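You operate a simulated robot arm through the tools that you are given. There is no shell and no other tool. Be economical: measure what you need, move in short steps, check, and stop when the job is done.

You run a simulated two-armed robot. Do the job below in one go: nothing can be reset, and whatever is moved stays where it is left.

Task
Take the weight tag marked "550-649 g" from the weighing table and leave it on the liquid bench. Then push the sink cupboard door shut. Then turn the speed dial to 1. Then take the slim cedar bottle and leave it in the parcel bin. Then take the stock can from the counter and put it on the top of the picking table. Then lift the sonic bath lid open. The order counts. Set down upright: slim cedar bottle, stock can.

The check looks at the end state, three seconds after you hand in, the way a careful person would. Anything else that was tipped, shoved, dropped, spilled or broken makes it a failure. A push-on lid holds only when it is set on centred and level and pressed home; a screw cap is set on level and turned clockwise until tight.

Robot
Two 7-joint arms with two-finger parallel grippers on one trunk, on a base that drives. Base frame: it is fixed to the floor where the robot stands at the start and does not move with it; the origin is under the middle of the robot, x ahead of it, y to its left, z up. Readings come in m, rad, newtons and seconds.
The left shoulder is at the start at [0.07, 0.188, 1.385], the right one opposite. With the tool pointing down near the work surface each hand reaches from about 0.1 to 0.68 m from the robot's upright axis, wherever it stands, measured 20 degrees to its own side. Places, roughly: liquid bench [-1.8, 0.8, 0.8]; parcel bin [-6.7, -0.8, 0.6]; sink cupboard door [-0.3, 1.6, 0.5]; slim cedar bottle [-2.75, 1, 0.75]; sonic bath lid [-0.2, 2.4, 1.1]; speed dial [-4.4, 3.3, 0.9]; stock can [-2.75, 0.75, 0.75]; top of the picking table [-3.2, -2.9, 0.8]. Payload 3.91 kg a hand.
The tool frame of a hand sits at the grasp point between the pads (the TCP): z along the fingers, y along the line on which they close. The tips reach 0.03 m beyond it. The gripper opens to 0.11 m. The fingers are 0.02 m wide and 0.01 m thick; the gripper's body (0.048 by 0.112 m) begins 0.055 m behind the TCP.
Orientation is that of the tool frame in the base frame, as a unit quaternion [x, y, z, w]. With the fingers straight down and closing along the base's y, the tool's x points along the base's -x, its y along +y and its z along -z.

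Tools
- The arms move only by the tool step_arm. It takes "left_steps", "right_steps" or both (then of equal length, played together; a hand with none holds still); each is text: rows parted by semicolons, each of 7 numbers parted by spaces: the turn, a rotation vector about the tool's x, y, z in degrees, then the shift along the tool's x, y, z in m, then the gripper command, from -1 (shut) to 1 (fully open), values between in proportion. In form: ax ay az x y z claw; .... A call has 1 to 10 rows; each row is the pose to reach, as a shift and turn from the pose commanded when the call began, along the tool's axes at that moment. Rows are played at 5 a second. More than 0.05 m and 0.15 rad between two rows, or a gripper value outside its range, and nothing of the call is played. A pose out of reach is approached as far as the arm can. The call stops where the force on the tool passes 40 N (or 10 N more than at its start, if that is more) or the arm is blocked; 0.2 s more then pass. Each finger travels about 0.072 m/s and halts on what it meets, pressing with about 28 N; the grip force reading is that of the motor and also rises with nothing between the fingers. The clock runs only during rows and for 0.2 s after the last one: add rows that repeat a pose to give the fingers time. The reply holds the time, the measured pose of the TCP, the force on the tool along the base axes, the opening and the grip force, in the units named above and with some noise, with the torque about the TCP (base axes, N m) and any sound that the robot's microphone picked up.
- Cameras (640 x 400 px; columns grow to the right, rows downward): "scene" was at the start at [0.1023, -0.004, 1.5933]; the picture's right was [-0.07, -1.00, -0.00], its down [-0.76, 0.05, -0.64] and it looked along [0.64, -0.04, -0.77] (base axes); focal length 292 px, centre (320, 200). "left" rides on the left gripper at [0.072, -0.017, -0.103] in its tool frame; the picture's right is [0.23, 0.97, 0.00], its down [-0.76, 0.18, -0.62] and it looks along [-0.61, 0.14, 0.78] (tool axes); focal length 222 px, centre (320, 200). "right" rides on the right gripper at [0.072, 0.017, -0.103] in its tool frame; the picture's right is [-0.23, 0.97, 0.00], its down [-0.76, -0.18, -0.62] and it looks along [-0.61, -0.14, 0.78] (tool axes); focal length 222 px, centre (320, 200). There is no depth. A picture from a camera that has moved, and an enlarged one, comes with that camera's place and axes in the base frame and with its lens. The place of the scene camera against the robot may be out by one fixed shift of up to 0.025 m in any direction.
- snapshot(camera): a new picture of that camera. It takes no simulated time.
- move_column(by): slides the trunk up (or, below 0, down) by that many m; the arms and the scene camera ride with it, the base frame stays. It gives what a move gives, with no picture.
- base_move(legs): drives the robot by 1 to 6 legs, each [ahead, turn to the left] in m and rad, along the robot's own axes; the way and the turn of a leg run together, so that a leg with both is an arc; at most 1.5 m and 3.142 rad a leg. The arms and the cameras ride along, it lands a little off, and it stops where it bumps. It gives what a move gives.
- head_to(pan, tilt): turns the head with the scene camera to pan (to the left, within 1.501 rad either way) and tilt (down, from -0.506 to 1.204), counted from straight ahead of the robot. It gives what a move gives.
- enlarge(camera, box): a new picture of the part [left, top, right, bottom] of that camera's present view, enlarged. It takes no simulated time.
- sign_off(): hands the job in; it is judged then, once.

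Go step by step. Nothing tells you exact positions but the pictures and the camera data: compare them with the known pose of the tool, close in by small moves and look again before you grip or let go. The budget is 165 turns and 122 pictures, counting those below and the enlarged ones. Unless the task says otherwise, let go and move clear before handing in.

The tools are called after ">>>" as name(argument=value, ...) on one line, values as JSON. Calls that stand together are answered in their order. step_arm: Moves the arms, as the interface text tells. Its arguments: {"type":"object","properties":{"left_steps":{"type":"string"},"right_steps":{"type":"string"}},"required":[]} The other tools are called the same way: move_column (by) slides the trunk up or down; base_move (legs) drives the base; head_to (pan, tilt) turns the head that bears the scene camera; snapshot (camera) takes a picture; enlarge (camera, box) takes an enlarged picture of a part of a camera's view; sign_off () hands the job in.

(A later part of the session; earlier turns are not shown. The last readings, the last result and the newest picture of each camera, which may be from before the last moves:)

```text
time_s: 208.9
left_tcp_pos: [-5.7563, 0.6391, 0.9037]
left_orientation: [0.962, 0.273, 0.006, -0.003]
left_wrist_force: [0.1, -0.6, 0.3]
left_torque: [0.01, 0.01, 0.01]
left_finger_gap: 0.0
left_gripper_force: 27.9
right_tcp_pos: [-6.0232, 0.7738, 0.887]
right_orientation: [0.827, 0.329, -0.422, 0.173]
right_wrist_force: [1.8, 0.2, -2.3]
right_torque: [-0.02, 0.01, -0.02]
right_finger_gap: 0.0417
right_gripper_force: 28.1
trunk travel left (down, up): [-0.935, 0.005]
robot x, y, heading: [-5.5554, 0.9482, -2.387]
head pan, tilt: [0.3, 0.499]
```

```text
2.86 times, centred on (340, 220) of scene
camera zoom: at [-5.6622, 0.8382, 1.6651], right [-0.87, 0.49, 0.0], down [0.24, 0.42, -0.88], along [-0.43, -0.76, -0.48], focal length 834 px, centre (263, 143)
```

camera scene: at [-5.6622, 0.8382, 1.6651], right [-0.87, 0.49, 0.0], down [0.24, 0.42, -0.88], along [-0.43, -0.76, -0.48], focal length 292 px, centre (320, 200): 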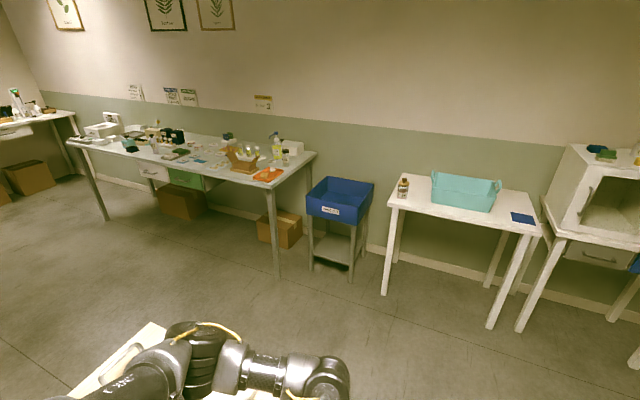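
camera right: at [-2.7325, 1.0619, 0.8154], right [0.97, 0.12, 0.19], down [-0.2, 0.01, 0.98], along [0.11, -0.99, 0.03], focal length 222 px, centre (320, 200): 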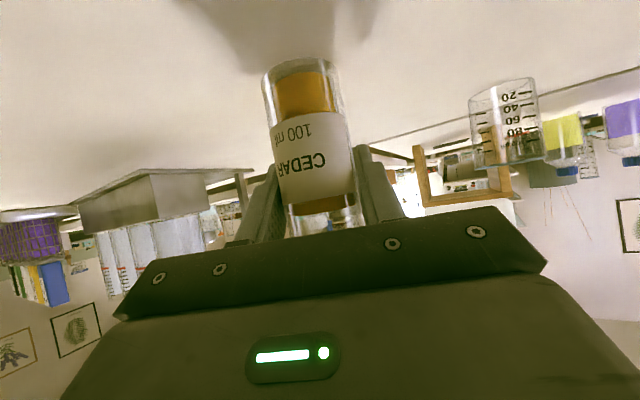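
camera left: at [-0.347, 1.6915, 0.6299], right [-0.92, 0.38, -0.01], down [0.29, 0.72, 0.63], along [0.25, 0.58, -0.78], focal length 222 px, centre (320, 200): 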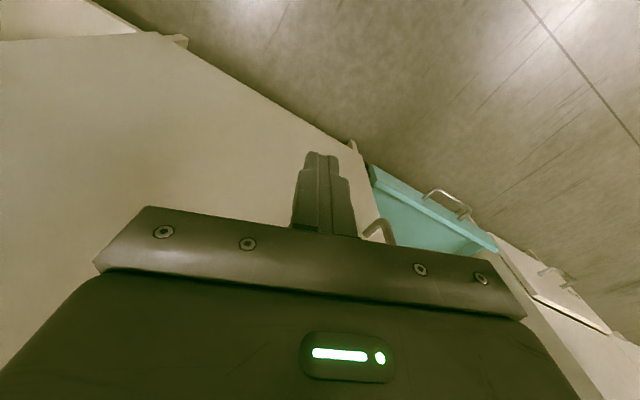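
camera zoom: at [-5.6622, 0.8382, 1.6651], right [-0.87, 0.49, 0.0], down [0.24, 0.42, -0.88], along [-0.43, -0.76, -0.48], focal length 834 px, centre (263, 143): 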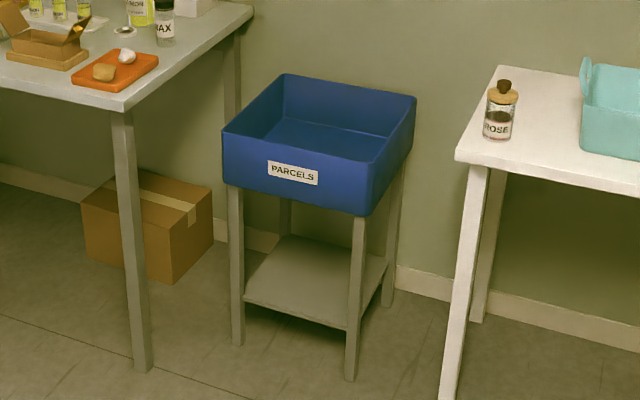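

The PARCELS bin is a shallow tray on a stand: rim near z 0.69, centre about (-6.75, -0.77). I drive round the table's end and face it.

>>> base_move(legs=[[0, -0.09], [0.86, 0], [0, 1.064], [0.927, 0], [0, -1.064]])

>>> head_to(pan=0.0, tilt=0.75)

>>> snapshot(camera="scene")

```text
time_s: 212.4
left_tcp_pos: [-6.1212, 0.3763, 0.9027]
left_orientation: [0.969, 0.246, 0.004, -0.006]
left_wrist_force: [0.2, 0.4, 0.5]
left_torque: [0.01, 0.0, -0.01]
left_finger_gap: 0.0002
left_gripper_force: 28.5
right_tcp_pos: [-6.3805, 0.5293, 0.8889]
right_orientation: [0.836, 0.304, -0.428, 0.157]
right_wrist_force: [0.7, -0.6, -1.3]
right_torque: [0.01, 0.0, -0.01]
right_finger_gap: 0.0416
right_gripper_force: 27.8
trunk travel left (down, up): [-0.935, 0.005]
robot x, y, heading: [-5.9118, 0.6804, -2.28]
head pan, tilt: [0.3, 0.499]
stopped in leg 2: the robot was blocked; the commanded pose is now the measured one
```

```text
time_s: 213.2
left_tcp_pos: [-6.1254, 0.3807, 0.9041]
left_orientation: [0.97, 0.245, 0.005, -0.003]
left_wrist_force: [1.6, -0.8, -0.3]
left_torque: [-0.04, -0.04, -0.02]
left_finger_gap: 0.0
left_gripper_force: 28.2
right_tcp_pos: [-6.3849, 0.5327, 0.8869]
right_orientation: [0.837, 0.304, -0.427, 0.161]
right_wrist_force: [0.5, 0.0, -2.6]
right_torque: [-0.03, 0.02, 0.01]
right_finger_gap: 0.0418
right_gripper_force: 27.0
trunk travel left (down, up): [-0.935, 0.005]
robot x, y, heading: [-5.9064, 0.6784, -2.28]
head pan, tilt: [0.0, 0.75]
```

```text
37 pictures are left
camera scene: at [-6.0215, 0.5836, 1.6432], right [-0.76, 0.65, 0.0], down [0.44, 0.52, -0.73], along [-0.48, -0.56, -0.68], focal length 292 px, centre (320, 200)
```

scene: 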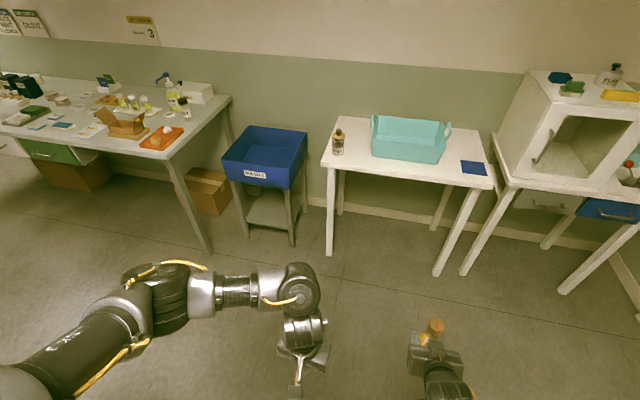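

Something blocked me; I look left at the wooden table.

>>> head_to(pan=1.3, tilt=0.7)

>>> snapshot(camera="scene")

>>> head_to(pan=-1.3, tilt=0.8)

>>> snapshot(camera="scene")

```text
time_s: 214.7
left_tcp_pos: [-6.1242, 0.3789, 0.904]
left_orientation: [0.97, 0.245, 0.004, -0.004]
left_wrist_force: [0.3, -0.6, -0.6]
left_torque: [0.02, -0.02, 0.02]
left_finger_gap: 0.0
left_gripper_force: 27.6
right_tcp_pos: [-6.3836, 0.532, 0.8871]
right_orientation: [0.837, 0.303, -0.428, 0.159]
right_wrist_force: [-1.1, 0.3, -2.8]
right_torque: [0.01, 0.02, 0.0]
right_finger_gap: 0.0419
right_gripper_force: 28.0
trunk travel left (down, up): [-0.935, 0.005]
robot x, y, heading: [-5.9074, 0.6819, -2.278]
head pan, tilt: [1.3, 0.7]
```

```text
36 pictures are left
camera scene: at [-5.9182, 0.574, 1.6474], right [-0.83, -0.56, 0.0], down [-0.36, 0.54, -0.76], along [0.43, -0.64, -0.64], focal length 292 px, centre (320, 200)
```

scene: 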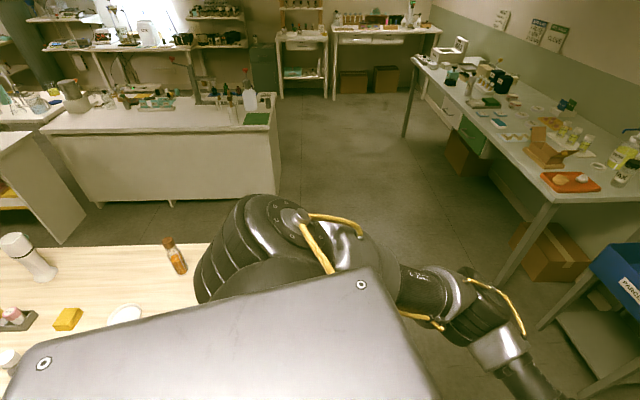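

```text
time_s: 217.0
left_tcp_pos: [-6.1242, 0.379, 0.9031]
left_orientation: [0.969, 0.246, 0.006, -0.004]
left_wrist_force: [-0.3, -0.3, -0.3]
left_torque: [0.0, 0.02, 0.01]
left_finger_gap: 0.0001
left_gripper_force: 28.1
right_tcp_pos: [-6.3835, 0.5308, 0.8884]
right_orientation: [0.837, 0.303, -0.427, 0.159]
right_wrist_force: [-0.6, -0.4, -2.0]
right_torque: [-0.01, -0.04, 0.02]
right_finger_gap: 0.0414
right_gripper_force: 27.5
trunk travel left (down, up): [-0.935, 0.005]
robot x, y, heading: [-5.9081, 0.6848, -2.279]
head pan, tilt: [-1.3, 0.799]
```

```text
35 pictures are left
camera scene: at [-6.0388, 0.679, 1.6391], right [0.42, 0.91, 0.0], down [0.65, -0.3, -0.7], along [-0.63, 0.3, -0.72], focal length 292 px, centre (320, 200)
```

scene: 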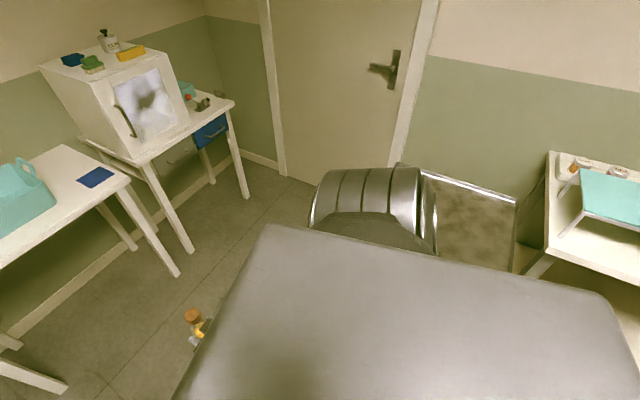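

The trolley is close to my right elbow; nothing appears moved. My heading already angles away from it, so I go on forward carefully.

>>> base_move(legs=[[0.15, 0]])

```text
time_s: 218.4
left_tcp_pos: [-6.1473, 0.329, 0.9039]
left_orientation: [0.966, 0.26, 0.005, -0.005]
left_wrist_force: [0.2, -0.2, -0.7]
left_torque: [0.02, 0.03, 0.02]
left_finger_gap: 0.0
left_gripper_force: 28.1
right_tcp_pos: [-6.4122, 0.4757, 0.8886]
right_orientation: [0.831, 0.314, -0.428, 0.164]
right_wrist_force: [-0.3, -1.0, -1.6]
right_torque: [0.05, 0.05, -0.03]
right_finger_gap: 0.042
right_gripper_force: 28.0
trunk travel left (down, up): [-0.935, 0.005]
robot x, y, heading: [-5.9468, 0.6442, -2.096]
head pan, tilt: [-1.3, 0.799]
stopped in leg 1: the robot was blocked; the commanded pose is now the measured one
```

Readings are odd: the base seems held on one side. I back off a little and compare.

>>> base_move(legs=[[-0.12, 0]])

>>> head_to(pan=0.0, tilt=1.1)

>>> snapshot(camera="scene")

```text
time_s: 219.6
left_tcp_pos: [-6.0894, 0.4384, 0.9039]
left_orientation: [0.965, 0.261, 0.006, -0.004]
left_wrist_force: [0.5, 0.8, 0.5]
left_torque: [0.04, -0.03, 0.02]
left_finger_gap: 0.0
left_gripper_force: 28.1
right_tcp_pos: [-6.3558, 0.583, 0.8893]
right_orientation: [0.831, 0.315, -0.426, 0.167]
right_wrist_force: [-1.1, -0.7, -1.8]
right_torque: [0.01, 0.0, 0.0]
right_finger_gap: 0.0416
right_gripper_force: 27.6
trunk travel left (down, up): [-0.935, 0.005]
robot x, y, heading: [-5.8841, 0.7511, -2.086]
head pan, tilt: [-1.3, 0.799]
```

```text
time_s: 221.1
left_tcp_pos: [-6.0879, 0.4382, 0.9041]
left_orientation: [0.965, 0.261, 0.005, -0.003]
left_wrist_force: [-0.5, 0.9, -0.2]
left_torque: [0.0, 0.01, -0.01]
left_finger_gap: 0.0
left_gripper_force: 28.3
right_tcp_pos: [-6.3551, 0.5838, 0.889]
right_orientation: [0.831, 0.315, -0.428, 0.167]
right_wrist_force: [0.4, -0.5, -1.8]
right_torque: [0.01, 0.0, -0.03]
right_finger_gap: 0.0415
right_gripper_force: 28.1
trunk travel left (down, up): [-0.935, 0.005]
robot x, y, heading: [-5.8844, 0.7506, -2.091]
head pan, tilt: [0.0, 1.1]
```

```text
34 pictures are left
camera scene: at [-5.9671, 0.6538, 1.6174], right [-0.87, 0.5, 0.0], down [0.44, 0.77, -0.45], along [-0.23, -0.39, -0.89], focal length 292 px, centre (320, 200)
```

scene: 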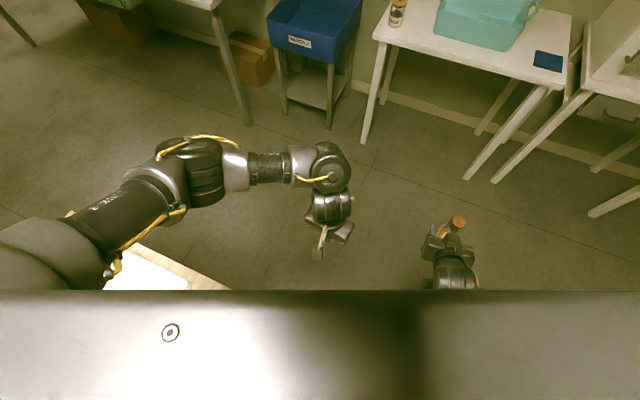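

I see: the wooden table's end corner was catching my left side and turned me. I back up, keep farther from the table, and go round to the bin.

>>> base_move(legs=[[-0.4, 0], [0, -0.474], [0.95, 0], [0, 1.347], [1.1, 0], [0, -1.26]])

>>> head_to(pan=0.0, tilt=0.8)

>>> snapshot(camera="scene")

```text
time_s: 224.7
left_tcp_pos: [-5.9791, 0.8829, 0.904]
left_orientation: [0.996, 0.088, 0.007, -0.002]
left_wrist_force: [0.4, 0.2, -0.6]
left_torque: [-0.01, -0.03, -0.01]
left_finger_gap: 0.0001
left_gripper_force: 28.1
right_tcp_pos: [-6.1752, 1.1026, 0.8902]
right_orientation: [0.871, 0.171, -0.449, 0.099]
right_wrist_force: [1.4, -1.5, -0.8]
right_torque: [0.15, 0.08, -0.14]
right_finger_gap: 0.0417
right_gripper_force: 28.1
trunk travel left (down, up): [-0.935, 0.005]
robot x, y, heading: [-5.6802, 1.1119, -2.443]
head pan, tilt: [0.0, 1.1]
stopped in leg 2: the force on the tool passed its limit (the readings are from after the stop); the commanded pose is now the measured one
```

```text
time_s: 225.5
left_tcp_pos: [-5.9791, 0.8847, 0.9038]
left_orientation: [0.996, 0.088, 0.006, -0.002]
left_wrist_force: [-1.0, -0.1, 0.5]
left_torque: [-0.04, -0.01, 0.01]
left_finger_gap: 0.0002
left_gripper_force: 28.0
right_tcp_pos: [-6.1749, 1.1013, 0.8912]
right_orientation: [0.872, 0.171, -0.449, 0.099]
right_wrist_force: [0.3, -1.1, -2.8]
right_torque: [0.05, 0.05, -0.04]
right_finger_gap: 0.0416
right_gripper_force: 28.1
trunk travel left (down, up): [-0.935, 0.005]
robot x, y, heading: [-5.6782, 1.1106, -2.441]
head pan, tilt: [0.0, 0.799]
```

```text
33 pictures are left
camera scene: at [-5.8064, 1.0241, 1.639], right [-0.64, 0.77, 0.0], down [0.55, 0.46, -0.7], along [-0.53, -0.45, -0.72], focal length 292 px, centre (320, 200)
```

scene: 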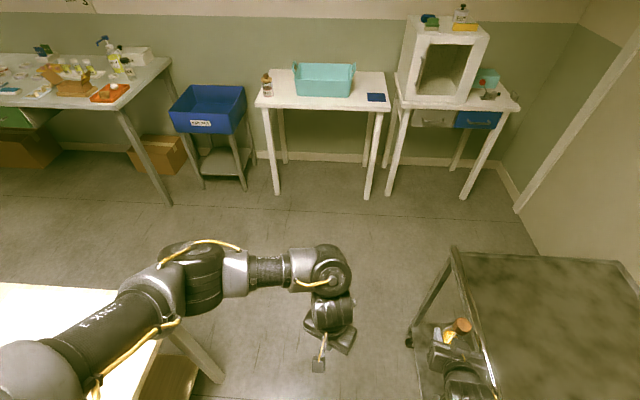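

The right hand was drawn out to the side and brushed the trolley; the bottle is still held. I bring that hand in front of me and square it.

>>> step_arm(right_steps="0 0 0 0 0.03 0 -1;-2.8 0 -2 -0.001 0.065 0.002 -1;-5.6 0 -4 -0.003 0.1 0.004 -1;-8.4 0 -6 -0.005 0.135 0.006 -1;-11.2 0 -8 -0.006 0.16 0.008 -1;-13.9 0 -9.8 -0.007 0.175 0.01 -1")

>>> snapshot(camera="scene")

```text
time_s: 226.9
left_tcp_pos: [-5.9803, 0.8838, 0.9031]
left_orientation: [0.996, 0.087, 0.006, -0.003]
left_wrist_force: [-0.1, 0.7, -0.3]
left_torque: [0.0, -0.01, 0.03]
left_finger_gap: 0.0004
left_gripper_force: 27.7
right_tcp_pos: [-6.1198, 0.9387, 0.8945]
right_orientation: [0.835, 0.299, -0.432, 0.166]
right_wrist_force: [-0.5, -0.2, -2.9]
right_torque: [-0.01, -0.03, 0.02]
right_finger_gap: 0.0413
right_gripper_force: 27.7
trunk travel left (down, up): [-0.935, 0.005]
robot x, y, heading: [-5.684, 1.1077, -2.441]
head pan, tilt: [0.0, 0.799]
```

```text
32 pictures are left
camera scene: at [-5.8071, 1.0244, 1.6391], right [-0.64, 0.77, 0.0], down [0.55, 0.46, -0.7], along [-0.53, -0.45, -0.72], focal length 292 px, centre (320, 200)
```

scene: 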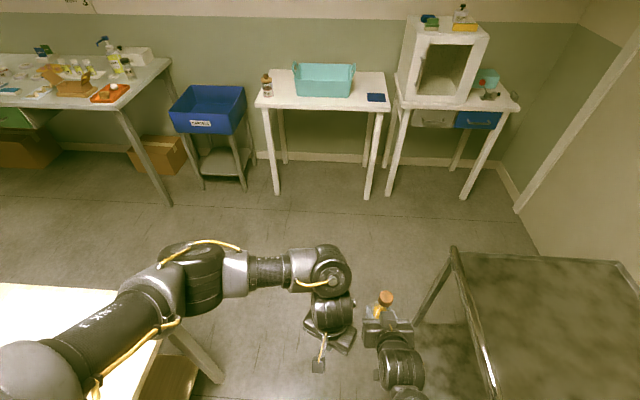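

Both hands are in front now. I proceed down the middle of the gap and on to the bin.

>>> base_move(legs=[[0, -0.037], [1.0, 0], [0, 1.221], [1.02, 0], [0, -1.221]])

>>> snapshot(camera="scene")

```text
time_s: 239.3
left_tcp_pos: [-6.1128, -0.68, 0.9047]
left_orientation: [0.782, 0.624, 0.003, -0.004]
left_wrist_force: [-0.7, -0.4, -0.3]
left_torque: [-0.02, 0.0, 0.0]
left_finger_gap: 0.0
left_gripper_force: 27.9
right_tcp_pos: [-6.2237, -0.7803, 0.8922]
right_orientation: [0.534, 0.712, -0.266, 0.371]
right_wrist_force: [-1.8, 9.6, 8.9]
right_torque: [-0.16, -0.28, 0.29]
right_finger_gap: 0.0418
right_gripper_force: 28.3
trunk travel left (down, up): [-0.935, 0.005]
robot x, y, heading: [-6.2005, -0.3156, -1.271]
head pan, tilt: [0.0, 0.799]
stopped in leg 4: the force on the tool passed its limit (the readings are from after the stop); the commanded pose is now the measured one
```

```text
31 pictures are left
camera scene: at [-6.1908, -0.4408, 1.6393], right [-0.96, -0.29, 0.0], down [-0.21, 0.68, -0.7], along [0.2, -0.67, -0.72], focal length 292 px, centre (320, 200)
```

scene: 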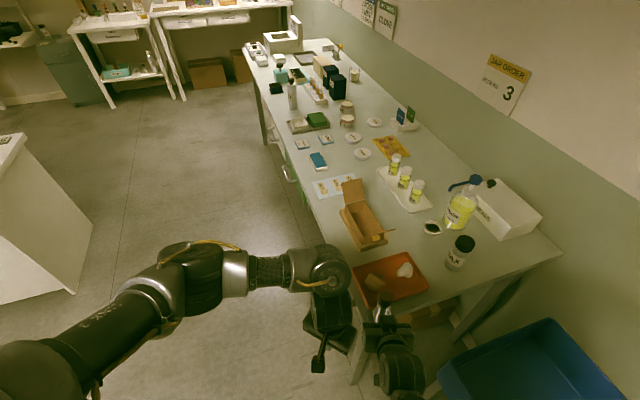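

The bottle's hand met the edge of the table beside the bin. I inspect.

>>> enlarge(camera="scene", box=[300, 240, 460, 400])

```text
2.50 times, centred on (380, 320) of scene
camera zoom: at [-6.1908, -0.4408, 1.6393], right [-0.96, -0.29, 0.0], down [-0.21, 0.68, -0.7], along [0.2, -0.67, -0.72], focal length 730 px, centre (170, -100)
```

zoom: 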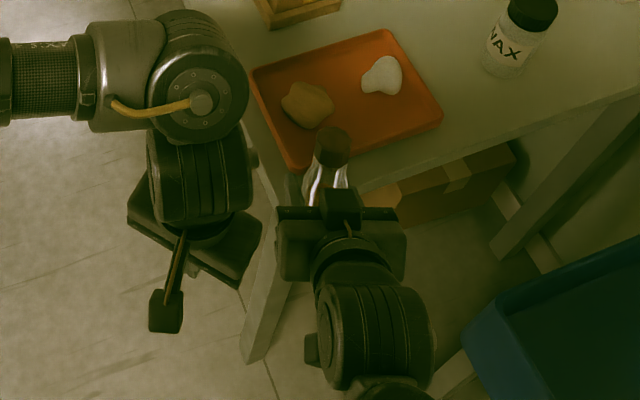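

The bottle stopped against the table edge, still held. I back away, turn toward the bin and look again.

>>> base_move(legs=[[-0.16, 0], [0, -0.829]])

>>> snapshot(camera="scene")

```text
time_s: 242.9
left_tcp_pos: [-6.4594, -0.4763, 0.9038]
left_orientation: [0.969, 0.248, 0.006, -0.003]
left_wrist_force: [-0.2, -0.6, -0.4]
left_torque: [0.01, 0.01, 0.01]
left_finger_gap: 0.0001
left_gripper_force: 28.3
right_tcp_pos: [-6.6075, -0.4616, 0.8905]
right_orientation: [0.779, 0.431, -0.394, 0.228]
right_wrist_force: [-0.6, 0.2, -1.5]
right_torque: [-0.03, -0.01, 0.05]
right_finger_gap: 0.0413
right_gripper_force: 27.9
trunk travel left (down, up): [-0.935, 0.005]
robot x, y, heading: [-6.2512, -0.1702, -2.116]
head pan, tilt: [0.0, 0.799]
```

```text
29 pictures are left
camera scene: at [-6.3421, -0.2799, 1.6391], right [-0.85, 0.52, 0.0], down [0.37, 0.61, -0.7], along [-0.36, -0.59, -0.72], focal length 292 px, centre (320, 200)
```

scene: 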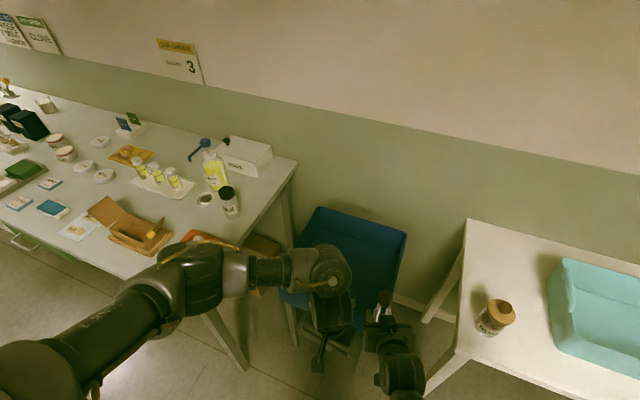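

The bin's corners agree with my earlier estimate (centre about (-6.75, -0.77)). I drive 0.2 m nearer and extend the bottle over the middle.

>>> base_move(legs=[[0.2, 0]])

>>> step_arm(right_steps="0 0 0 -0.02 0.01 0.0287 -1;0 0 0 -0.04 0.02 0.0573 -1;0 0 0 -0.06 0.03 0.086 -1;0 0 0 -0.08 0.035 0.115 -1;0 0 0 -0.086 0.035 0.123 -1;0 0 0 -0.086 0.035 0.123 -1")

>>> snapshot(camera="scene")

```text
time_s: 244.5
left_tcp_pos: [-6.5676, -0.6486, 0.9041]
left_orientation: [0.969, 0.246, 0.006, -0.002]
left_wrist_force: [0.6, 0.1, 0.2]
left_torque: [0.01, 0.01, 0.01]
left_finger_gap: 0.0
left_gripper_force: 28.0
right_tcp_pos: [-6.7163, -0.6312, 0.8915]
right_orientation: [0.779, 0.43, -0.394, 0.229]
right_wrist_force: [0.5, -0.2, -1.8]
right_torque: [0.0, 0.02, 0.01]
right_finger_gap: 0.0417
right_gripper_force: 27.9
trunk travel left (down, up): [-0.935, 0.005]
robot x, y, heading: [-6.3551, -0.343, -2.128]
head pan, tilt: [0.0, 0.799]
```

```text
time_s: 245.9
left_tcp_pos: [-6.5687, -0.6488, 0.904]
left_orientation: [0.969, 0.246, 0.005, -0.004]
left_wrist_force: [0.6, -0.2, -0.3]
left_torque: [-0.01, -0.03, 0.01]
left_finger_gap: 0.0
left_gripper_force: 28.1
right_tcp_pos: [-6.7645, -0.7781, 0.8897]
right_orientation: [0.781, 0.429, -0.394, 0.228]
right_wrist_force: [0.3, -1.2, -2.3]
right_torque: [-0.02, 0.04, 0.03]
right_finger_gap: 0.0415
right_gripper_force: 28.1
trunk travel left (down, up): [-0.935, 0.005]
robot x, y, heading: [-6.3557, -0.341, -2.123]
head pan, tilt: [0.0, 0.799]
```

```text
28 pictures are left
camera scene: at [-6.4491, -0.4525, 1.6391], right [-0.85, 0.52, 0.0], down [0.38, 0.61, -0.7], along [-0.37, -0.59, -0.72], focal length 292 px, centre (320, 200)
```

scene: 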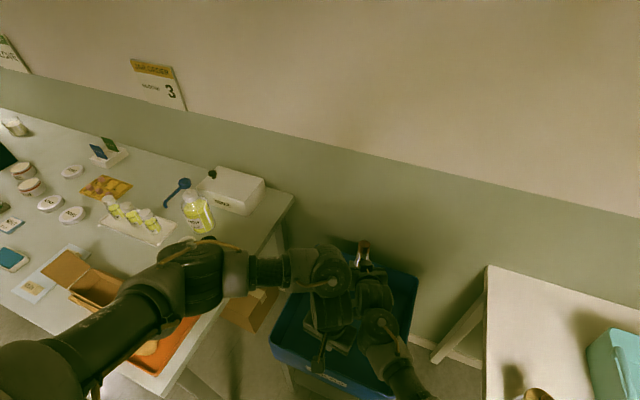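

The bottle is over the bin's middle. I lower the trunk 0.12 m, then the arm in small steps watching the force.

>>> move_column(by=-0.12)

>>> step_arm(right_steps="0 0 0 0.0205 0 0.0144 -1;0 0 0 0.041 0 0.0287 -1;0 0 0 0.0614 0 0.043 -1")

>>> snapshot(camera="right")

```text
time_s: 247.4
left_tcp_pos: [-6.5667, -0.6488, 0.7831]
left_orientation: [0.969, 0.247, 0.005, -0.004]
left_wrist_force: [0.0, -0.9, -0.3]
left_torque: [0.01, -0.03, 0.01]
left_finger_gap: 0.0004
left_gripper_force: 28.2
right_tcp_pos: [-6.7638, -0.7788, 0.7696]
right_orientation: [0.78, 0.429, -0.395, 0.227]
right_wrist_force: [0.5, -0.3, -2.2]
right_torque: [-0.01, 0.0, 0.01]
right_finger_gap: 0.0417
right_gripper_force: 28.1
trunk travel left (down, up): [-0.815, 0.125]
robot x, y, heading: [-6.3546, -0.3419, -2.121]
head pan, tilt: [0.0, 0.799]
```

```text
time_s: 248.2
left_tcp_pos: [-6.5676, -0.649, 0.7827]
left_orientation: [0.969, 0.246, 0.007, -0.004]
left_wrist_force: [0.5, -0.1, 0.7]
left_torque: [-0.01, -0.02, 0.01]
left_finger_gap: 0.0
left_gripper_force: 27.6
right_tcp_pos: [-6.7654, -0.7789, 0.6937]
right_orientation: [0.779, 0.43, -0.394, 0.228]
right_wrist_force: [-0.2, 0.1, -1.5]
right_torque: [0.05, 0.02, 0.02]
right_finger_gap: 0.0419
right_gripper_force: 27.6
trunk travel left (down, up): [-0.815, 0.125]
robot x, y, heading: [-6.3562, -0.3395, -2.121]
head pan, tilt: [0.0, 0.799]
```

```text
27 pictures are left
camera right: at [-6.6837, -0.681, 0.6972], right [0.75, -0.63, 0.2], down [-0.13, 0.15, 0.98], along [-0.64, -0.77, 0.03], focal length 222 px, centre (320, 200)
```

right: 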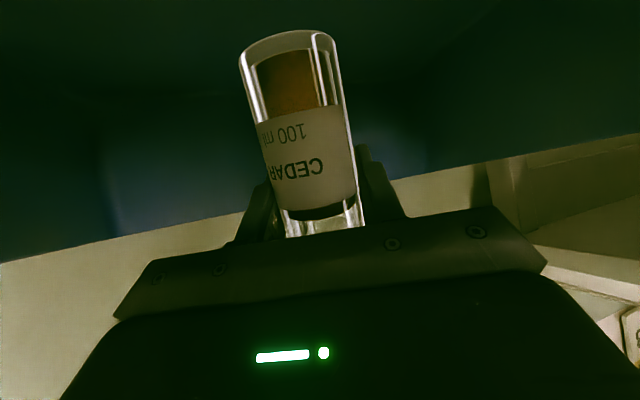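

The hand view shows the bottle was pivoted in the grip by the table edge: its bottom leans about 25 degrees toward me. I'll lower it to touch the bin floor and draw the hand back slightly so it pivots upright; first down a little.

>>> step_arm(right_steps="0 0 0 0.0123 0 0.0086 -1;0 0 0 0.0246 0 0.0172 -1")

>>> step_arm(right_steps="0 0 0 0.0041 0 0.0029 -1;0 0 0 0.0082 0 0.0057 -1")

```text
time_s: 248.8
left_tcp_pos: [-6.5681, -0.6483, 0.7826]
left_orientation: [0.969, 0.246, 0.006, -0.003]
left_wrist_force: [-0.1, 1.1, -0.4]
left_torque: [-0.02, 0.0, 0.03]
left_finger_gap: 0.0
left_gripper_force: 27.9
right_tcp_pos: [-6.7665, -0.7741, 0.6622]
right_orientation: [0.78, 0.431, -0.395, 0.225]
right_wrist_force: [0.3, 0.5, -2.6]
right_torque: [-0.02, -0.01, -0.01]
right_finger_gap: 0.0417
right_gripper_force: 28.2
trunk travel left (down, up): [-0.815, 0.125]
robot x, y, heading: [-6.3584, -0.3445, -2.121]
head pan, tilt: [0.0, 0.799]
```

```text
time_s: 249.4
left_tcp_pos: [-6.5674, -0.648, 0.7829]
left_orientation: [0.969, 0.246, 0.006, -0.004]
left_wrist_force: [-0.5, -0.1, -0.1]
left_torque: [0.0, 0.05, 0.03]
left_finger_gap: 0.0
left_gripper_force: 28.0
right_tcp_pos: [-6.7707, -0.7677, 0.6484]
right_orientation: [0.781, 0.431, -0.395, 0.218]
right_wrist_force: [-1.1, 0.3, -2.1]
right_torque: [0.01, 0.01, 0.0]
right_finger_gap: 0.0415
right_gripper_force: 28.1
trunk travel left (down, up): [-0.815, 0.125]
robot x, y, heading: [-6.3536, -0.3421, -2.12]
head pan, tilt: [0.0, 0.799]
```

>>> step_arm(right_steps="0 0 0 0.0041 0 0.0029 -1;0 0 0 0.0066 0 0.0046 -1")

>>> step_arm(right_steps="0 0 0 0.0041 0 0.0029 -1;0 0 0 0.0066 0 0.0046 -1")

```text
time_s: 250.0
left_tcp_pos: [-6.5682, -0.6481, 0.7826]
left_orientation: [0.969, 0.247, 0.007, -0.003]
left_wrist_force: [0.2, 0.0, 0.2]
left_torque: [-0.02, -0.02, 0.01]
left_finger_gap: 0.0001
left_gripper_force: 27.9
right_tcp_pos: [-6.7727, -0.7628, 0.6378]
right_orientation: [0.782, 0.433, -0.395, 0.215]
right_wrist_force: [-0.6, -0.9, -2.9]
right_torque: [-0.02, 0.01, 0.01]
right_finger_gap: 0.0417
right_gripper_force: 28.0
trunk travel left (down, up): [-0.815, 0.125]
robot x, y, heading: [-6.3547, -0.3377, -2.122]
head pan, tilt: [0.0, 0.799]
```

```text
time_s: 250.6
left_tcp_pos: [-6.5672, -0.6492, 0.7834]
left_orientation: [0.969, 0.246, 0.005, -0.004]
left_wrist_force: [0.2, -0.7, 0.4]
left_torque: [0.01, -0.02, 0.0]
left_finger_gap: 0.0
left_gripper_force: 28.3
right_tcp_pos: [-6.7781, -0.7617, 0.63]
right_orientation: [0.781, 0.432, -0.397, 0.213]
right_wrist_force: [-0.1, -1.1, -2.2]
right_torque: [-0.03, -0.01, 0.0]
right_finger_gap: 0.0415
right_gripper_force: 28.3
trunk travel left (down, up): [-0.815, 0.125]
robot x, y, heading: [-6.3559, -0.3419, -2.122]
head pan, tilt: [0.0, 0.799]
```

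No contact yet; the arm drifts near a limit, so I use the trunk for the last centimetres.

>>> move_column(by=-0.015)

>>> snapshot(camera="right")

```text
time_s: 251.2
left_tcp_pos: [-6.5672, -0.649, 0.7679]
left_orientation: [0.969, 0.246, 0.006, -0.002]
left_wrist_force: [0.0, 0.4, -0.3]
left_torque: [-0.02, 0.0, -0.03]
left_finger_gap: 0.0001
left_gripper_force: 28.3
right_tcp_pos: [-6.7798, -0.7653, 0.6194]
right_orientation: [0.779, 0.431, -0.401, 0.216]
right_wrist_force: [-1.5, 1.1, 11.0]
right_torque: [0.23, 0.0, 0.03]
right_finger_gap: 0.0414
right_gripper_force: 27.6
trunk travel left (down, up): [-0.8, 0.14]
robot x, y, heading: [-6.355, -0.3433, -2.121]
head pan, tilt: [0.0, 0.799]
```

```text
26 pictures are left
camera right: at [-6.6979, -0.6669, 0.6214], right [0.75, -0.64, 0.17], down [-0.11, 0.14, 0.98], along [-0.65, -0.76, 0.03], focal length 222 px, centre (320, 200)
```

right: 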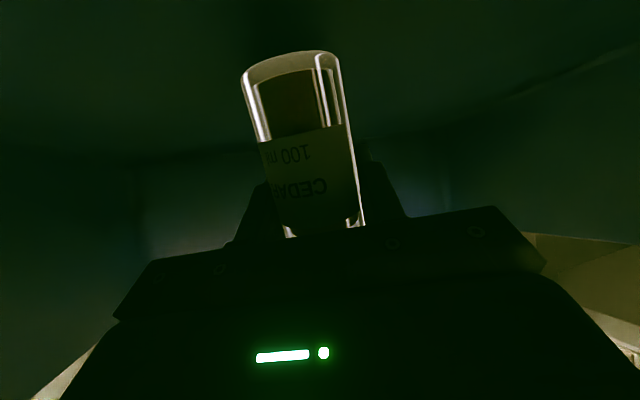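

The bottle bottom touches the floor (about 13 N). I draw the hand back 3 cm to pivot it upright.

>>> step_arm(right_steps="0 0 0 0.0057 0 -0.0082 -1;0 0 0 0.0115 0 -0.0164 -1;0 0 0 0.0172 0 -0.0246 -1")

>>> snapshot(camera="right")

```text
time_s: 252.0
left_tcp_pos: [-6.5671, -0.6487, 0.7689]
left_orientation: [0.969, 0.246, 0.006, -0.003]
left_wrist_force: [0.4, -0.1, -0.2]
left_torque: [0.01, 0.02, 0.0]
left_finger_gap: 0.0
left_gripper_force: 28.5
right_tcp_pos: [-6.7622, -0.7491, 0.6243]
right_orientation: [0.777, 0.43, -0.403, 0.22]
right_wrist_force: [-1.0, -0.1, -1.8]
right_torque: [0.0, -0.02, 0.01]
right_finger_gap: 0.0415
right_gripper_force: 27.9
trunk travel left (down, up): [-0.8, 0.14]
robot x, y, heading: [-6.3541, -0.3399, -2.123]
head pan, tilt: [0.0, 0.799]
```

```text
25 pictures are left
camera right: at [-6.681, -0.6512, 0.6266], right [0.75, -0.63, 0.18], down [-0.11, 0.15, 0.98], along [-0.65, -0.76, 0.04], focal length 222 px, centre (320, 200)
```

right: 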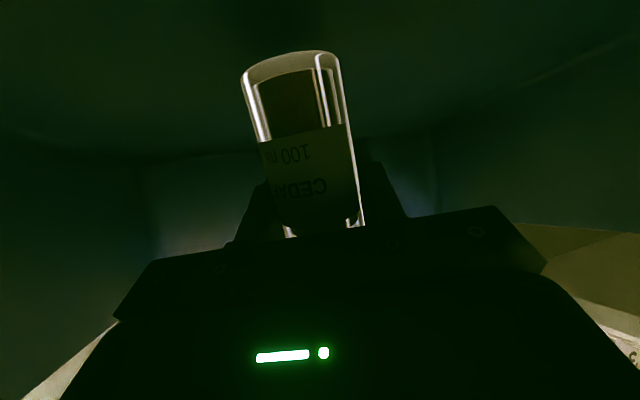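

Contact was lost as the hand rose. I press down about a centimetre while drawing back.

>>> step_arm(right_steps="0 0 0 0.0049 0 0.0034 -1;0 0 0 0.012 0 -0.0014 -1;0 0 0 0.0185 0 -0.009 -1;0 0 0 0.0251 0 -0.0166 -1;0 0 0 0.0297 0 -0.0232 -1")

>>> snapshot(camera="right")

```text
time_s: 253.2
left_tcp_pos: [-6.5677, -0.6493, 0.768]
left_orientation: [0.969, 0.246, 0.006, -0.004]
left_wrist_force: [-0.5, 1.0, -0.4]
left_torque: [-0.01, -0.02, 0.01]
left_finger_gap: 0.0
left_gripper_force: 28.4
right_tcp_pos: [-6.7403, -0.7193, 0.6131]
right_orientation: [0.778, 0.431, -0.4, 0.221]
right_wrist_force: [0.8, -0.5, -2.4]
right_torque: [-0.03, 0.01, 0.03]
right_finger_gap: 0.0415
right_gripper_force: 28.5
trunk travel left (down, up): [-0.8, 0.14]
robot x, y, heading: [-6.3551, -0.3434, -2.125]
head pan, tilt: [0.0, 0.799]
```

```text
24 pictures are left
camera right: at [-6.6599, -0.6206, 0.6153], right [0.76, -0.63, 0.18], down [-0.12, 0.15, 0.98], along [-0.64, -0.76, 0.04], focal length 222 px, centre (320, 200)
```

right: 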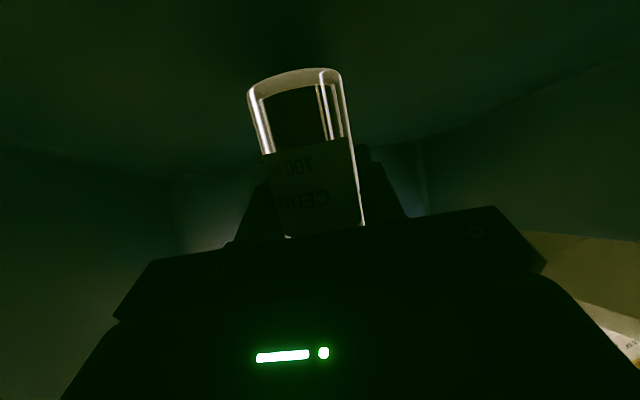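

On comparing widths, the bottle mainly slid back toward the palm, with only roughly 9 degrees of lean. I move forward a bit, pitch the hand 7 degrees to level it, and lower gently to the floor.

>>> step_arm(right_steps="0 -3.5 0 -0.0086 0 0.0123 -1;0 -7 0 -0.0172 0 0.0246 -1;0 -7 0 -0.0172 0 0.0246 -1")

>>> move_column(by=-0.006)

```text
time_s: 254.2
left_tcp_pos: [-6.5624, -0.6462, 0.7712]
left_orientation: [0.969, 0.247, 0.002, -0.002]
left_wrist_force: [-0.1, -0.1, -0.7]
left_torque: [-0.02, 0.01, -0.01]
left_finger_gap: 0.0002
left_gripper_force: 28.3
right_tcp_pos: [-6.7589, -0.7237, 0.6078]
right_orientation: [0.75, 0.421, -0.452, 0.236]
right_wrist_force: [0.8, 0.5, -1.0]
right_torque: [-0.03, 0.05, -0.05]
right_finger_gap: 0.0416
right_gripper_force: 27.8
trunk travel left (down, up): [-0.8, 0.14]
robot x, y, heading: [-6.3568, -0.3425, -2.123]
head pan, tilt: [0.0, 0.799]
stopped in row 3 (right hand): the arm was blocked; the commanded pose is now the measured one
```

```text
time_s: 254.8
left_tcp_pos: [-6.5606, -0.6417, 0.7695]
left_orientation: [0.97, 0.245, -0.001, -0.001]
left_wrist_force: [0.4, -0.3, 0.6]
left_torque: [0.01, 0.0, -0.02]
left_finger_gap: 0.0001
left_gripper_force: 28.7
right_tcp_pos: [-6.7603, -0.7243, 0.6122]
right_orientation: [0.748, 0.417, -0.457, 0.238]
right_wrist_force: [0.2, 0.3, -1.8]
right_torque: [0.01, -0.01, -0.02]
right_finger_gap: 0.0415
right_gripper_force: 27.9
trunk travel left (down, up): [-0.794, 0.146]
robot x, y, heading: [-6.355, -0.3434, -2.124]
head pan, tilt: [0.0, 0.799]
```

The forearm is pressing on the bin rim. I raise the trunk a little at once and look.

>>> move_column(by=0.03)

>>> snapshot(camera="scene")

```text
time_s: 255.5
left_tcp_pos: [-6.5664, -0.6484, 0.7919]
left_orientation: [0.969, 0.246, 0.004, -0.004]
left_wrist_force: [-0.2, 0.9, -0.1]
left_torque: [-0.02, 0.01, -0.01]
left_finger_gap: 0.0001
left_gripper_force: 28.0
right_tcp_pos: [-6.7615, -0.7235, 0.6261]
right_orientation: [0.753, 0.421, -0.447, 0.235]
right_wrist_force: [0.0, 0.0, -1.9]
right_torque: [-0.04, -0.03, 0.02]
right_finger_gap: 0.0417
right_gripper_force: 28.1
trunk travel left (down, up): [-0.824, 0.116]
robot x, y, heading: [-6.3565, -0.338, -2.121]
head pan, tilt: [0.0, 0.799]
```

```text
23 pictures are left
camera scene: at [-6.4456, -0.4518, 1.5276], right [-0.85, 0.52, 0.0], down [0.37, 0.61, -0.7], along [-0.37, -0.59, -0.72], focal length 292 px, centre (320, 200)
```

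scene: 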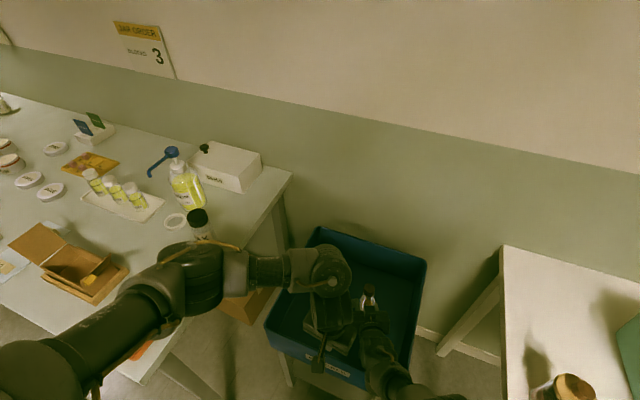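

The bin is in place. I return to the earlier pitch, slightly farther back, where there was clearance, and lower again.

>>> step_arm(right_steps="0 3.5 0 0.005 0 -0.009 -1;0 7 0 0.0094 0 -0.0177 -1;0 7 0 0.0094 0 -0.0177 -1")

>>> move_column(by=-0.018)

```text
time_s: 256.3
left_tcp_pos: [-6.5679, -0.6484, 0.791]
left_orientation: [0.969, 0.246, 0.006, -0.003]
left_wrist_force: [-0.7, 0.5, -0.5]
left_torque: [0.03, -0.02, 0.0]
left_finger_gap: 0.0
left_gripper_force: 27.7
right_tcp_pos: [-6.7509, -0.7107, 0.6275]
right_orientation: [0.78, 0.434, -0.398, 0.21]
right_wrist_force: [0.0, 0.5, -2.8]
right_torque: [0.02, 0.02, -0.01]
right_finger_gap: 0.0417
right_gripper_force: 28.2
trunk travel left (down, up): [-0.824, 0.116]
robot x, y, heading: [-6.3541, -0.3444, -2.119]
head pan, tilt: [0.0, 0.799]
```

```text
time_s: 256.9
left_tcp_pos: [-6.5681, -0.6483, 0.7745]
left_orientation: [0.969, 0.246, 0.005, -0.003]
left_wrist_force: [0.1, -0.4, -0.1]
left_torque: [0.0, 0.01, -0.03]
left_finger_gap: 0.0001
left_gripper_force: 27.7
right_tcp_pos: [-6.7507, -0.7118, 0.6103]
right_orientation: [0.78, 0.434, -0.4, 0.21]
right_wrist_force: [-0.3, -0.1, -1.9]
right_torque: [-0.02, 0.03, 0.0]
right_finger_gap: 0.0414
right_gripper_force: 28.2
trunk travel left (down, up): [-0.806, 0.134]
robot x, y, heading: [-6.3566, -0.3448, -2.12]
head pan, tilt: [0.0, 0.799]
```

>>> move_column(by=-0.006)

>>> move_column(by=-0.005)

```text
time_s: 257.5
left_tcp_pos: [-6.5669, -0.6481, 0.7684]
left_orientation: [0.969, 0.246, 0.005, -0.003]
left_wrist_force: [-0.3, -0.1, -0.3]
left_torque: [0.05, 0.0, 0.0]
left_finger_gap: 0.0
left_gripper_force: 27.4
right_tcp_pos: [-6.7512, -0.7126, 0.6047]
right_orientation: [0.78, 0.433, -0.4, 0.211]
right_wrist_force: [0.5, -0.4, 4.8]
right_torque: [0.06, -0.02, -0.01]
right_finger_gap: 0.0417
right_gripper_force: 28.1
trunk travel left (down, up): [-0.8, 0.14]
robot x, y, heading: [-6.3537, -0.3412, -2.122]
head pan, tilt: [0.0, 0.799]
```

```text
time_s: 258.0
left_tcp_pos: [-6.5674, -0.648, 0.764]
left_orientation: [0.969, 0.246, 0.006, -0.004]
left_wrist_force: [0.0, 0.1, -0.5]
left_torque: [-0.01, 0.02, 0.01]
left_finger_gap: 0.0002
left_gripper_force: 28.6
right_tcp_pos: [-6.7514, -0.7131, 0.6013]
right_orientation: [0.779, 0.433, -0.401, 0.211]
right_wrist_force: [-1.8, -1.5, 13.7]
right_torque: [0.03, 0.03, 0.01]
right_finger_gap: 0.0417
right_gripper_force: 28.2
trunk travel left (down, up): [-0.795, 0.145]
robot x, y, heading: [-6.355, -0.3398, -2.114]
head pan, tilt: [0.0, 0.799]
```

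The bottle is pressed on the floor. I open slowly and look before withdrawing.

>>> step_arm(right_steps="0 0 0 0 0 0 -0.2;0 0 0 0 0 0 -0.15;0 0 0 0 0 0 -0.1;0 0 0 0 0 0 0;0 0 0 0 0 0 0.2;0 0 0 0 0 0 0.5;0 0 0 0 0 0 0.5")

>>> snapshot(camera="right")

```text
time_s: 259.6
left_tcp_pos: [-6.5676, -0.6476, 0.7647]
left_orientation: [0.969, 0.246, 0.006, -0.003]
left_wrist_force: [1.7, 0.2, 0.2]
left_torque: [0.01, 0.0, 0.01]
left_finger_gap: 0.0
left_gripper_force: 27.9
right_tcp_pos: [-6.7503, -0.7105, 0.6005]
right_orientation: [0.78, 0.434, -0.4, 0.211]
right_wrist_force: [0.8, 0.8, -0.7]
right_torque: [-0.03, 0.01, 0.0]
right_finger_gap: 0.0824
right_gripper_force: 0.1
trunk travel left (down, up): [-0.795, 0.145]
robot x, y, heading: [-6.355, -0.3443, -2.126]
head pan, tilt: [0.0, 0.799]
```

```text
22 pictures are left
camera right: at [-6.6699, -0.6133, 0.6024], right [0.75, -0.64, 0.16], down [-0.11, 0.13, 0.99], along [-0.65, -0.76, 0.03], focal length 222 px, centre (320, 200)
```

right: 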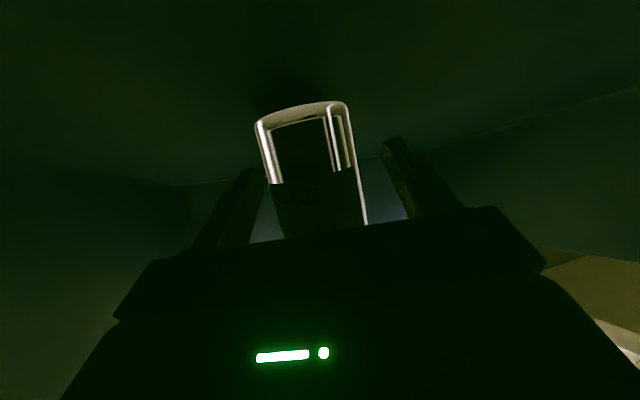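

>>> step_arm(right_steps="0 0 0 0.0046 0 -0.0066 0.6;0 0 0 -0.0107 0 -0.0197 0.7;0 0 0 -0.0353 0 -0.0369 0.7;0 0 0 -0.068 0 -0.0599 0.7;0 0 0 -0.1008 0 -0.0828 0.7")

>>> move_column(by=0.14)

>>> base_move(legs=[[-0.25, 0]])

>>> snapshot(camera="scene")

```text
time_s: 260.8
left_tcp_pos: [-6.5671, -0.6483, 0.7637]
left_orientation: [0.969, 0.246, 0.005, -0.003]
left_wrist_force: [-0.2, 0.0, -0.6]
left_torque: [-0.01, -0.03, -0.01]
left_finger_gap: 0.0
left_gripper_force: 28.0
right_tcp_pos: [-6.7503, -0.7049, 0.7295]
right_orientation: [0.779, 0.434, -0.402, 0.209]
right_wrist_force: [-0.1, -0.4, -0.2]
right_torque: [0.01, 0.01, -0.03]
right_finger_gap: 0.0936
right_gripper_force: 0.1
trunk travel left (down, up): [-0.795, 0.145]
robot x, y, heading: [-6.3549, -0.3438, -2.124]
head pan, tilt: [0.0, 0.799]
```

```text
time_s: 262.5
left_tcp_pos: [-6.5681, -0.6479, 0.9033]
left_orientation: [0.969, 0.246, 0.006, -0.004]
left_wrist_force: [0.0, 0.3, -0.1]
left_torque: [-0.05, 0.03, 0.0]
left_finger_gap: 0.0003
left_gripper_force: 27.7
right_tcp_pos: [-6.7482, -0.7042, 0.8671]
right_orientation: [0.78, 0.435, -0.399, 0.208]
right_wrist_force: [-0.8, 0.5, 0.1]
right_torque: [0.01, -0.01, 0.01]
right_finger_gap: 0.0935
right_gripper_force: 0.0
trunk travel left (down, up): [-0.935, 0.005]
robot x, y, heading: [-6.355, -0.3436, -2.121]
head pan, tilt: [0.0, 0.799]
```

```text
time_s: 264.4
left_tcp_pos: [-6.4352, -0.4338, 0.903]
left_orientation: [0.969, 0.248, 0.006, -0.004]
left_wrist_force: [-0.1, 0.1, -0.4]
left_torque: [0.01, 0.02, 0.01]
left_finger_gap: 0.0001
left_gripper_force: 27.6
right_tcp_pos: [-6.6149, -0.4917, 0.8677]
right_orientation: [0.779, 0.437, -0.4, 0.209]
right_wrist_force: [-0.5, 0.6, -0.7]
right_torque: [-0.01, 0.01, -0.02]
right_finger_gap: 0.0938
right_gripper_force: 0.0
trunk travel left (down, up): [-0.935, 0.005]
robot x, y, heading: [-6.221, -0.1261, -2.118]
head pan, tilt: [0.0, 0.799]
```

```text
21 pictures are left
camera scene: at [-6.3167, -0.238, 1.639], right [-0.85, 0.52, 0.0], down [0.37, 0.61, -0.7], along [-0.36, -0.59, -0.72], focal length 292 px, centre (320, 200)
```

scene: 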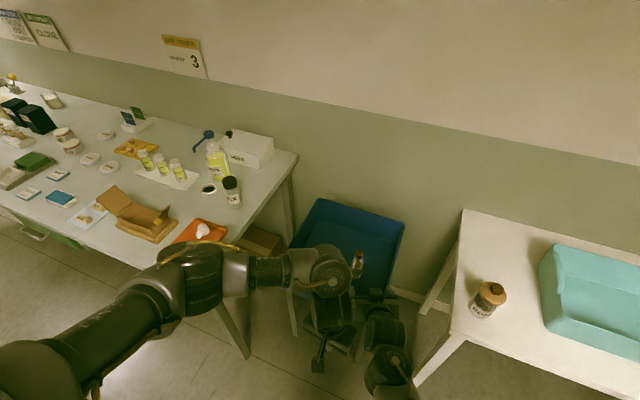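

The bottle stands upright in the bin. Now back for the stock can: I drive through the gap on the other side of the wooden table.

>>> base_move(legs=[[0, 1.465], [0.93, 0], [0, 1.316], [0.925, 0], [0.925, 0]])

>>> head_to(pan=0.0, tilt=0.6)

>>> snapshot(camera="scene")

```text
time_s: 284.8
left_tcp_pos: [-3.6136, 0.4133, 0.9024]
left_orientation: [-0.013, 1.0, -0.002, -0.007]
left_wrist_force: [-0.2, 0.7, -0.7]
left_torque: [0.01, -0.03, 0.01]
left_finger_gap: 0.0
left_gripper_force: 27.6
right_tcp_pos: [-3.4285, 0.3814, 0.8667]
right_orientation: [-0.242, 0.859, 0.109, 0.438]
right_wrist_force: [0.4, -0.1, 1.0]
right_torque: [0.06, -0.01, 0.02]
right_finger_gap: 0.0934
right_gripper_force: 0.0
trunk travel left (down, up): [-0.935, 0.005]
robot x, y, heading: [-3.9433, 0.2323, 0.545]
head pan, tilt: [0.0, 0.799]
```

```text
time_s: 285.5
left_tcp_pos: [-3.6138, 0.4132, 0.9036]
left_orientation: [-0.013, 1.0, -0.002, -0.006]
left_wrist_force: [0.2, 0.7, -0.2]
left_torque: [-0.01, -0.04, 0.01]
left_finger_gap: 0.0001
left_gripper_force: 27.6
right_tcp_pos: [-3.4277, 0.3807, 0.867]
right_orientation: [-0.241, 0.859, 0.108, 0.439]
right_wrist_force: [-1.0, 0.1, -0.2]
right_torque: [0.01, 0.0, 0.01]
right_finger_gap: 0.0938
right_gripper_force: 0.1
trunk travel left (down, up): [-0.935, 0.005]
robot x, y, heading: [-3.9414, 0.2378, 0.546]
head pan, tilt: [0.0, 0.6]
```

```text
20 pictures are left
camera scene: at [-3.8482, 0.3105, 1.6559], right [0.52, -0.85, 0.0], down [-0.48, -0.29, -0.82], along [0.7, 0.43, -0.57], focal length 292 px, centre (320, 200)
```

scene: 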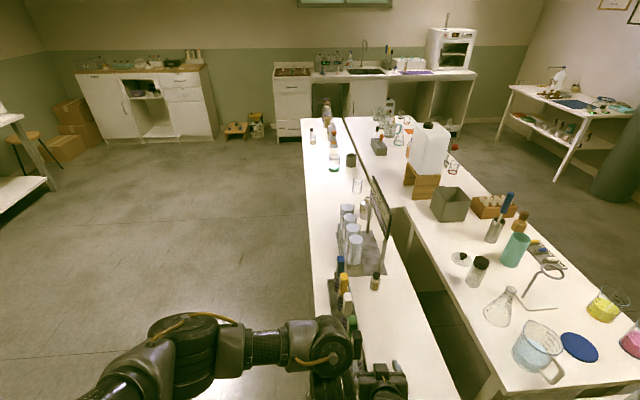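

I'm too close to the bench end. I back up and swing round to its far side, facing the can.

>>> base_move(legs=[[-0.3, 0], [0, 0.699], [0.91, 0], [0, -0.582], [0.7, 0], [0, -1.571]])

>>> step_arm(left_steps="0 0 -8 0 0 0 1;0 0 -16 0 0 0 1;0 0 -24 0 0 0 1;0 0 -30 0 0 0 1;0 0 -30 0 0 0 1")

>>> snapshot(camera="scene")

```text
time_s: 302.9
left_tcp_pos: [-3.1231, 1.1155, 0.9048]
left_orientation: [0.664, 0.747, 0.002, -0.006]
left_wrist_force: [-0.2, -0.6, -0.7]
left_torque: [-0.01, -0.01, -0.02]
left_finger_gap: 0.0002
left_gripper_force: 27.7
right_tcp_pos: [-3.1391, 0.9271, 0.8674]
right_orientation: [0.401, 0.797, -0.215, 0.397]
right_wrist_force: [-0.6, -0.4, 0.1]
right_torque: [-0.02, 0.02, -0.02]
right_finger_gap: 0.0932
right_gripper_force: 0.1
trunk travel left (down, up): [-0.935, 0.005]
robot x, y, heading: [-3.3275, 1.4262, -0.933]
head pan, tilt: [0.0, 0.6]
```

```text
time_s: 304.1
left_tcp_pos: [-3.1237, 1.1163, 0.9047]
left_orientation: [0.447, 0.894, 0.004, -0.005]
left_wrist_force: [0.1, 0.6, 0.1]
left_torque: [0.02, 0.0, -0.01]
left_finger_gap: 0.11
left_gripper_force: 0.0
right_tcp_pos: [-3.1389, 0.9267, 0.867]
right_orientation: [0.4, 0.797, -0.216, 0.398]
right_wrist_force: [0.9, 0.4, -1.3]
right_torque: [-0.02, -0.01, -0.01]
right_finger_gap: 0.0934
right_gripper_force: 0.0
trunk travel left (down, up): [-0.935, 0.005]
robot x, y, heading: [-3.3282, 1.4272, -0.933]
head pan, tilt: [0.0, 0.6]
```

```text
19 pictures are left
camera scene: at [-3.2717, 1.3166, 1.656], right [-0.8, -0.6, 0.0], down [-0.34, 0.45, -0.82], along [0.49, -0.66, -0.57], focal length 292 px, centre (320, 200)
```

scene: 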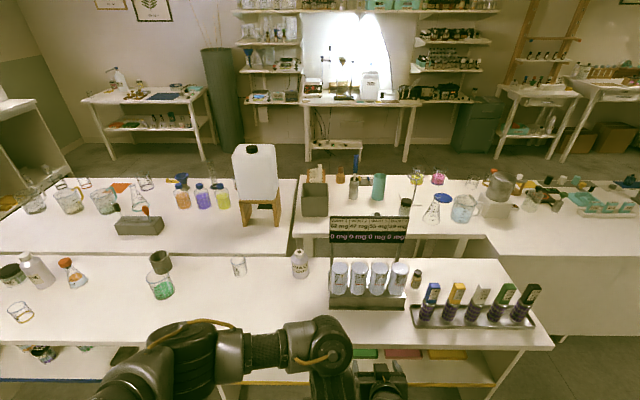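

The can is 0.92 m ahead. I pull the right hand back so it stays off the cylinder rack, then drive 0.33 m nearer and look.

>>> step_arm(right_steps="0 0 0 0.0164 0 -0.0374 0.7;0 0 0 0.0328 0 -0.0748 0.7;0 0 0 0.0492 0 -0.112 0.7;0 0 0 0.0656 0 -0.15 0.7;0 0 0 0.082 0 -0.187 0.7")

```text
time_s: 304.6
left_tcp_pos: [-3.1326, 1.1208, 0.9051]
left_orientation: [0.46, 0.888, 0.006, -0.012]
left_wrist_force: [-2.3, 2.4, 0.9]
left_torque: [-0.1, 0.05, -0.13]
left_finger_gap: 0.1099
left_gripper_force: 0.0
right_tcp_pos: [-3.1699, 0.9619, 0.8806]
right_orientation: [0.403, 0.794, -0.221, 0.398]
right_wrist_force: [1.7, -1.8, -1.0]
right_torque: [-0.05, 0.02, -0.14]
right_finger_gap: 0.0936
right_gripper_force: 0.1
trunk travel left (down, up): [-0.935, 0.005]
robot x, y, heading: [-3.3326, 1.4252, -0.931]
head pan, tilt: [0.0, 0.6]
stopped in row 2 (left hand): the force on the tool passed its limit (the readings are from after the stop); the commanded pose is now the measured one
```

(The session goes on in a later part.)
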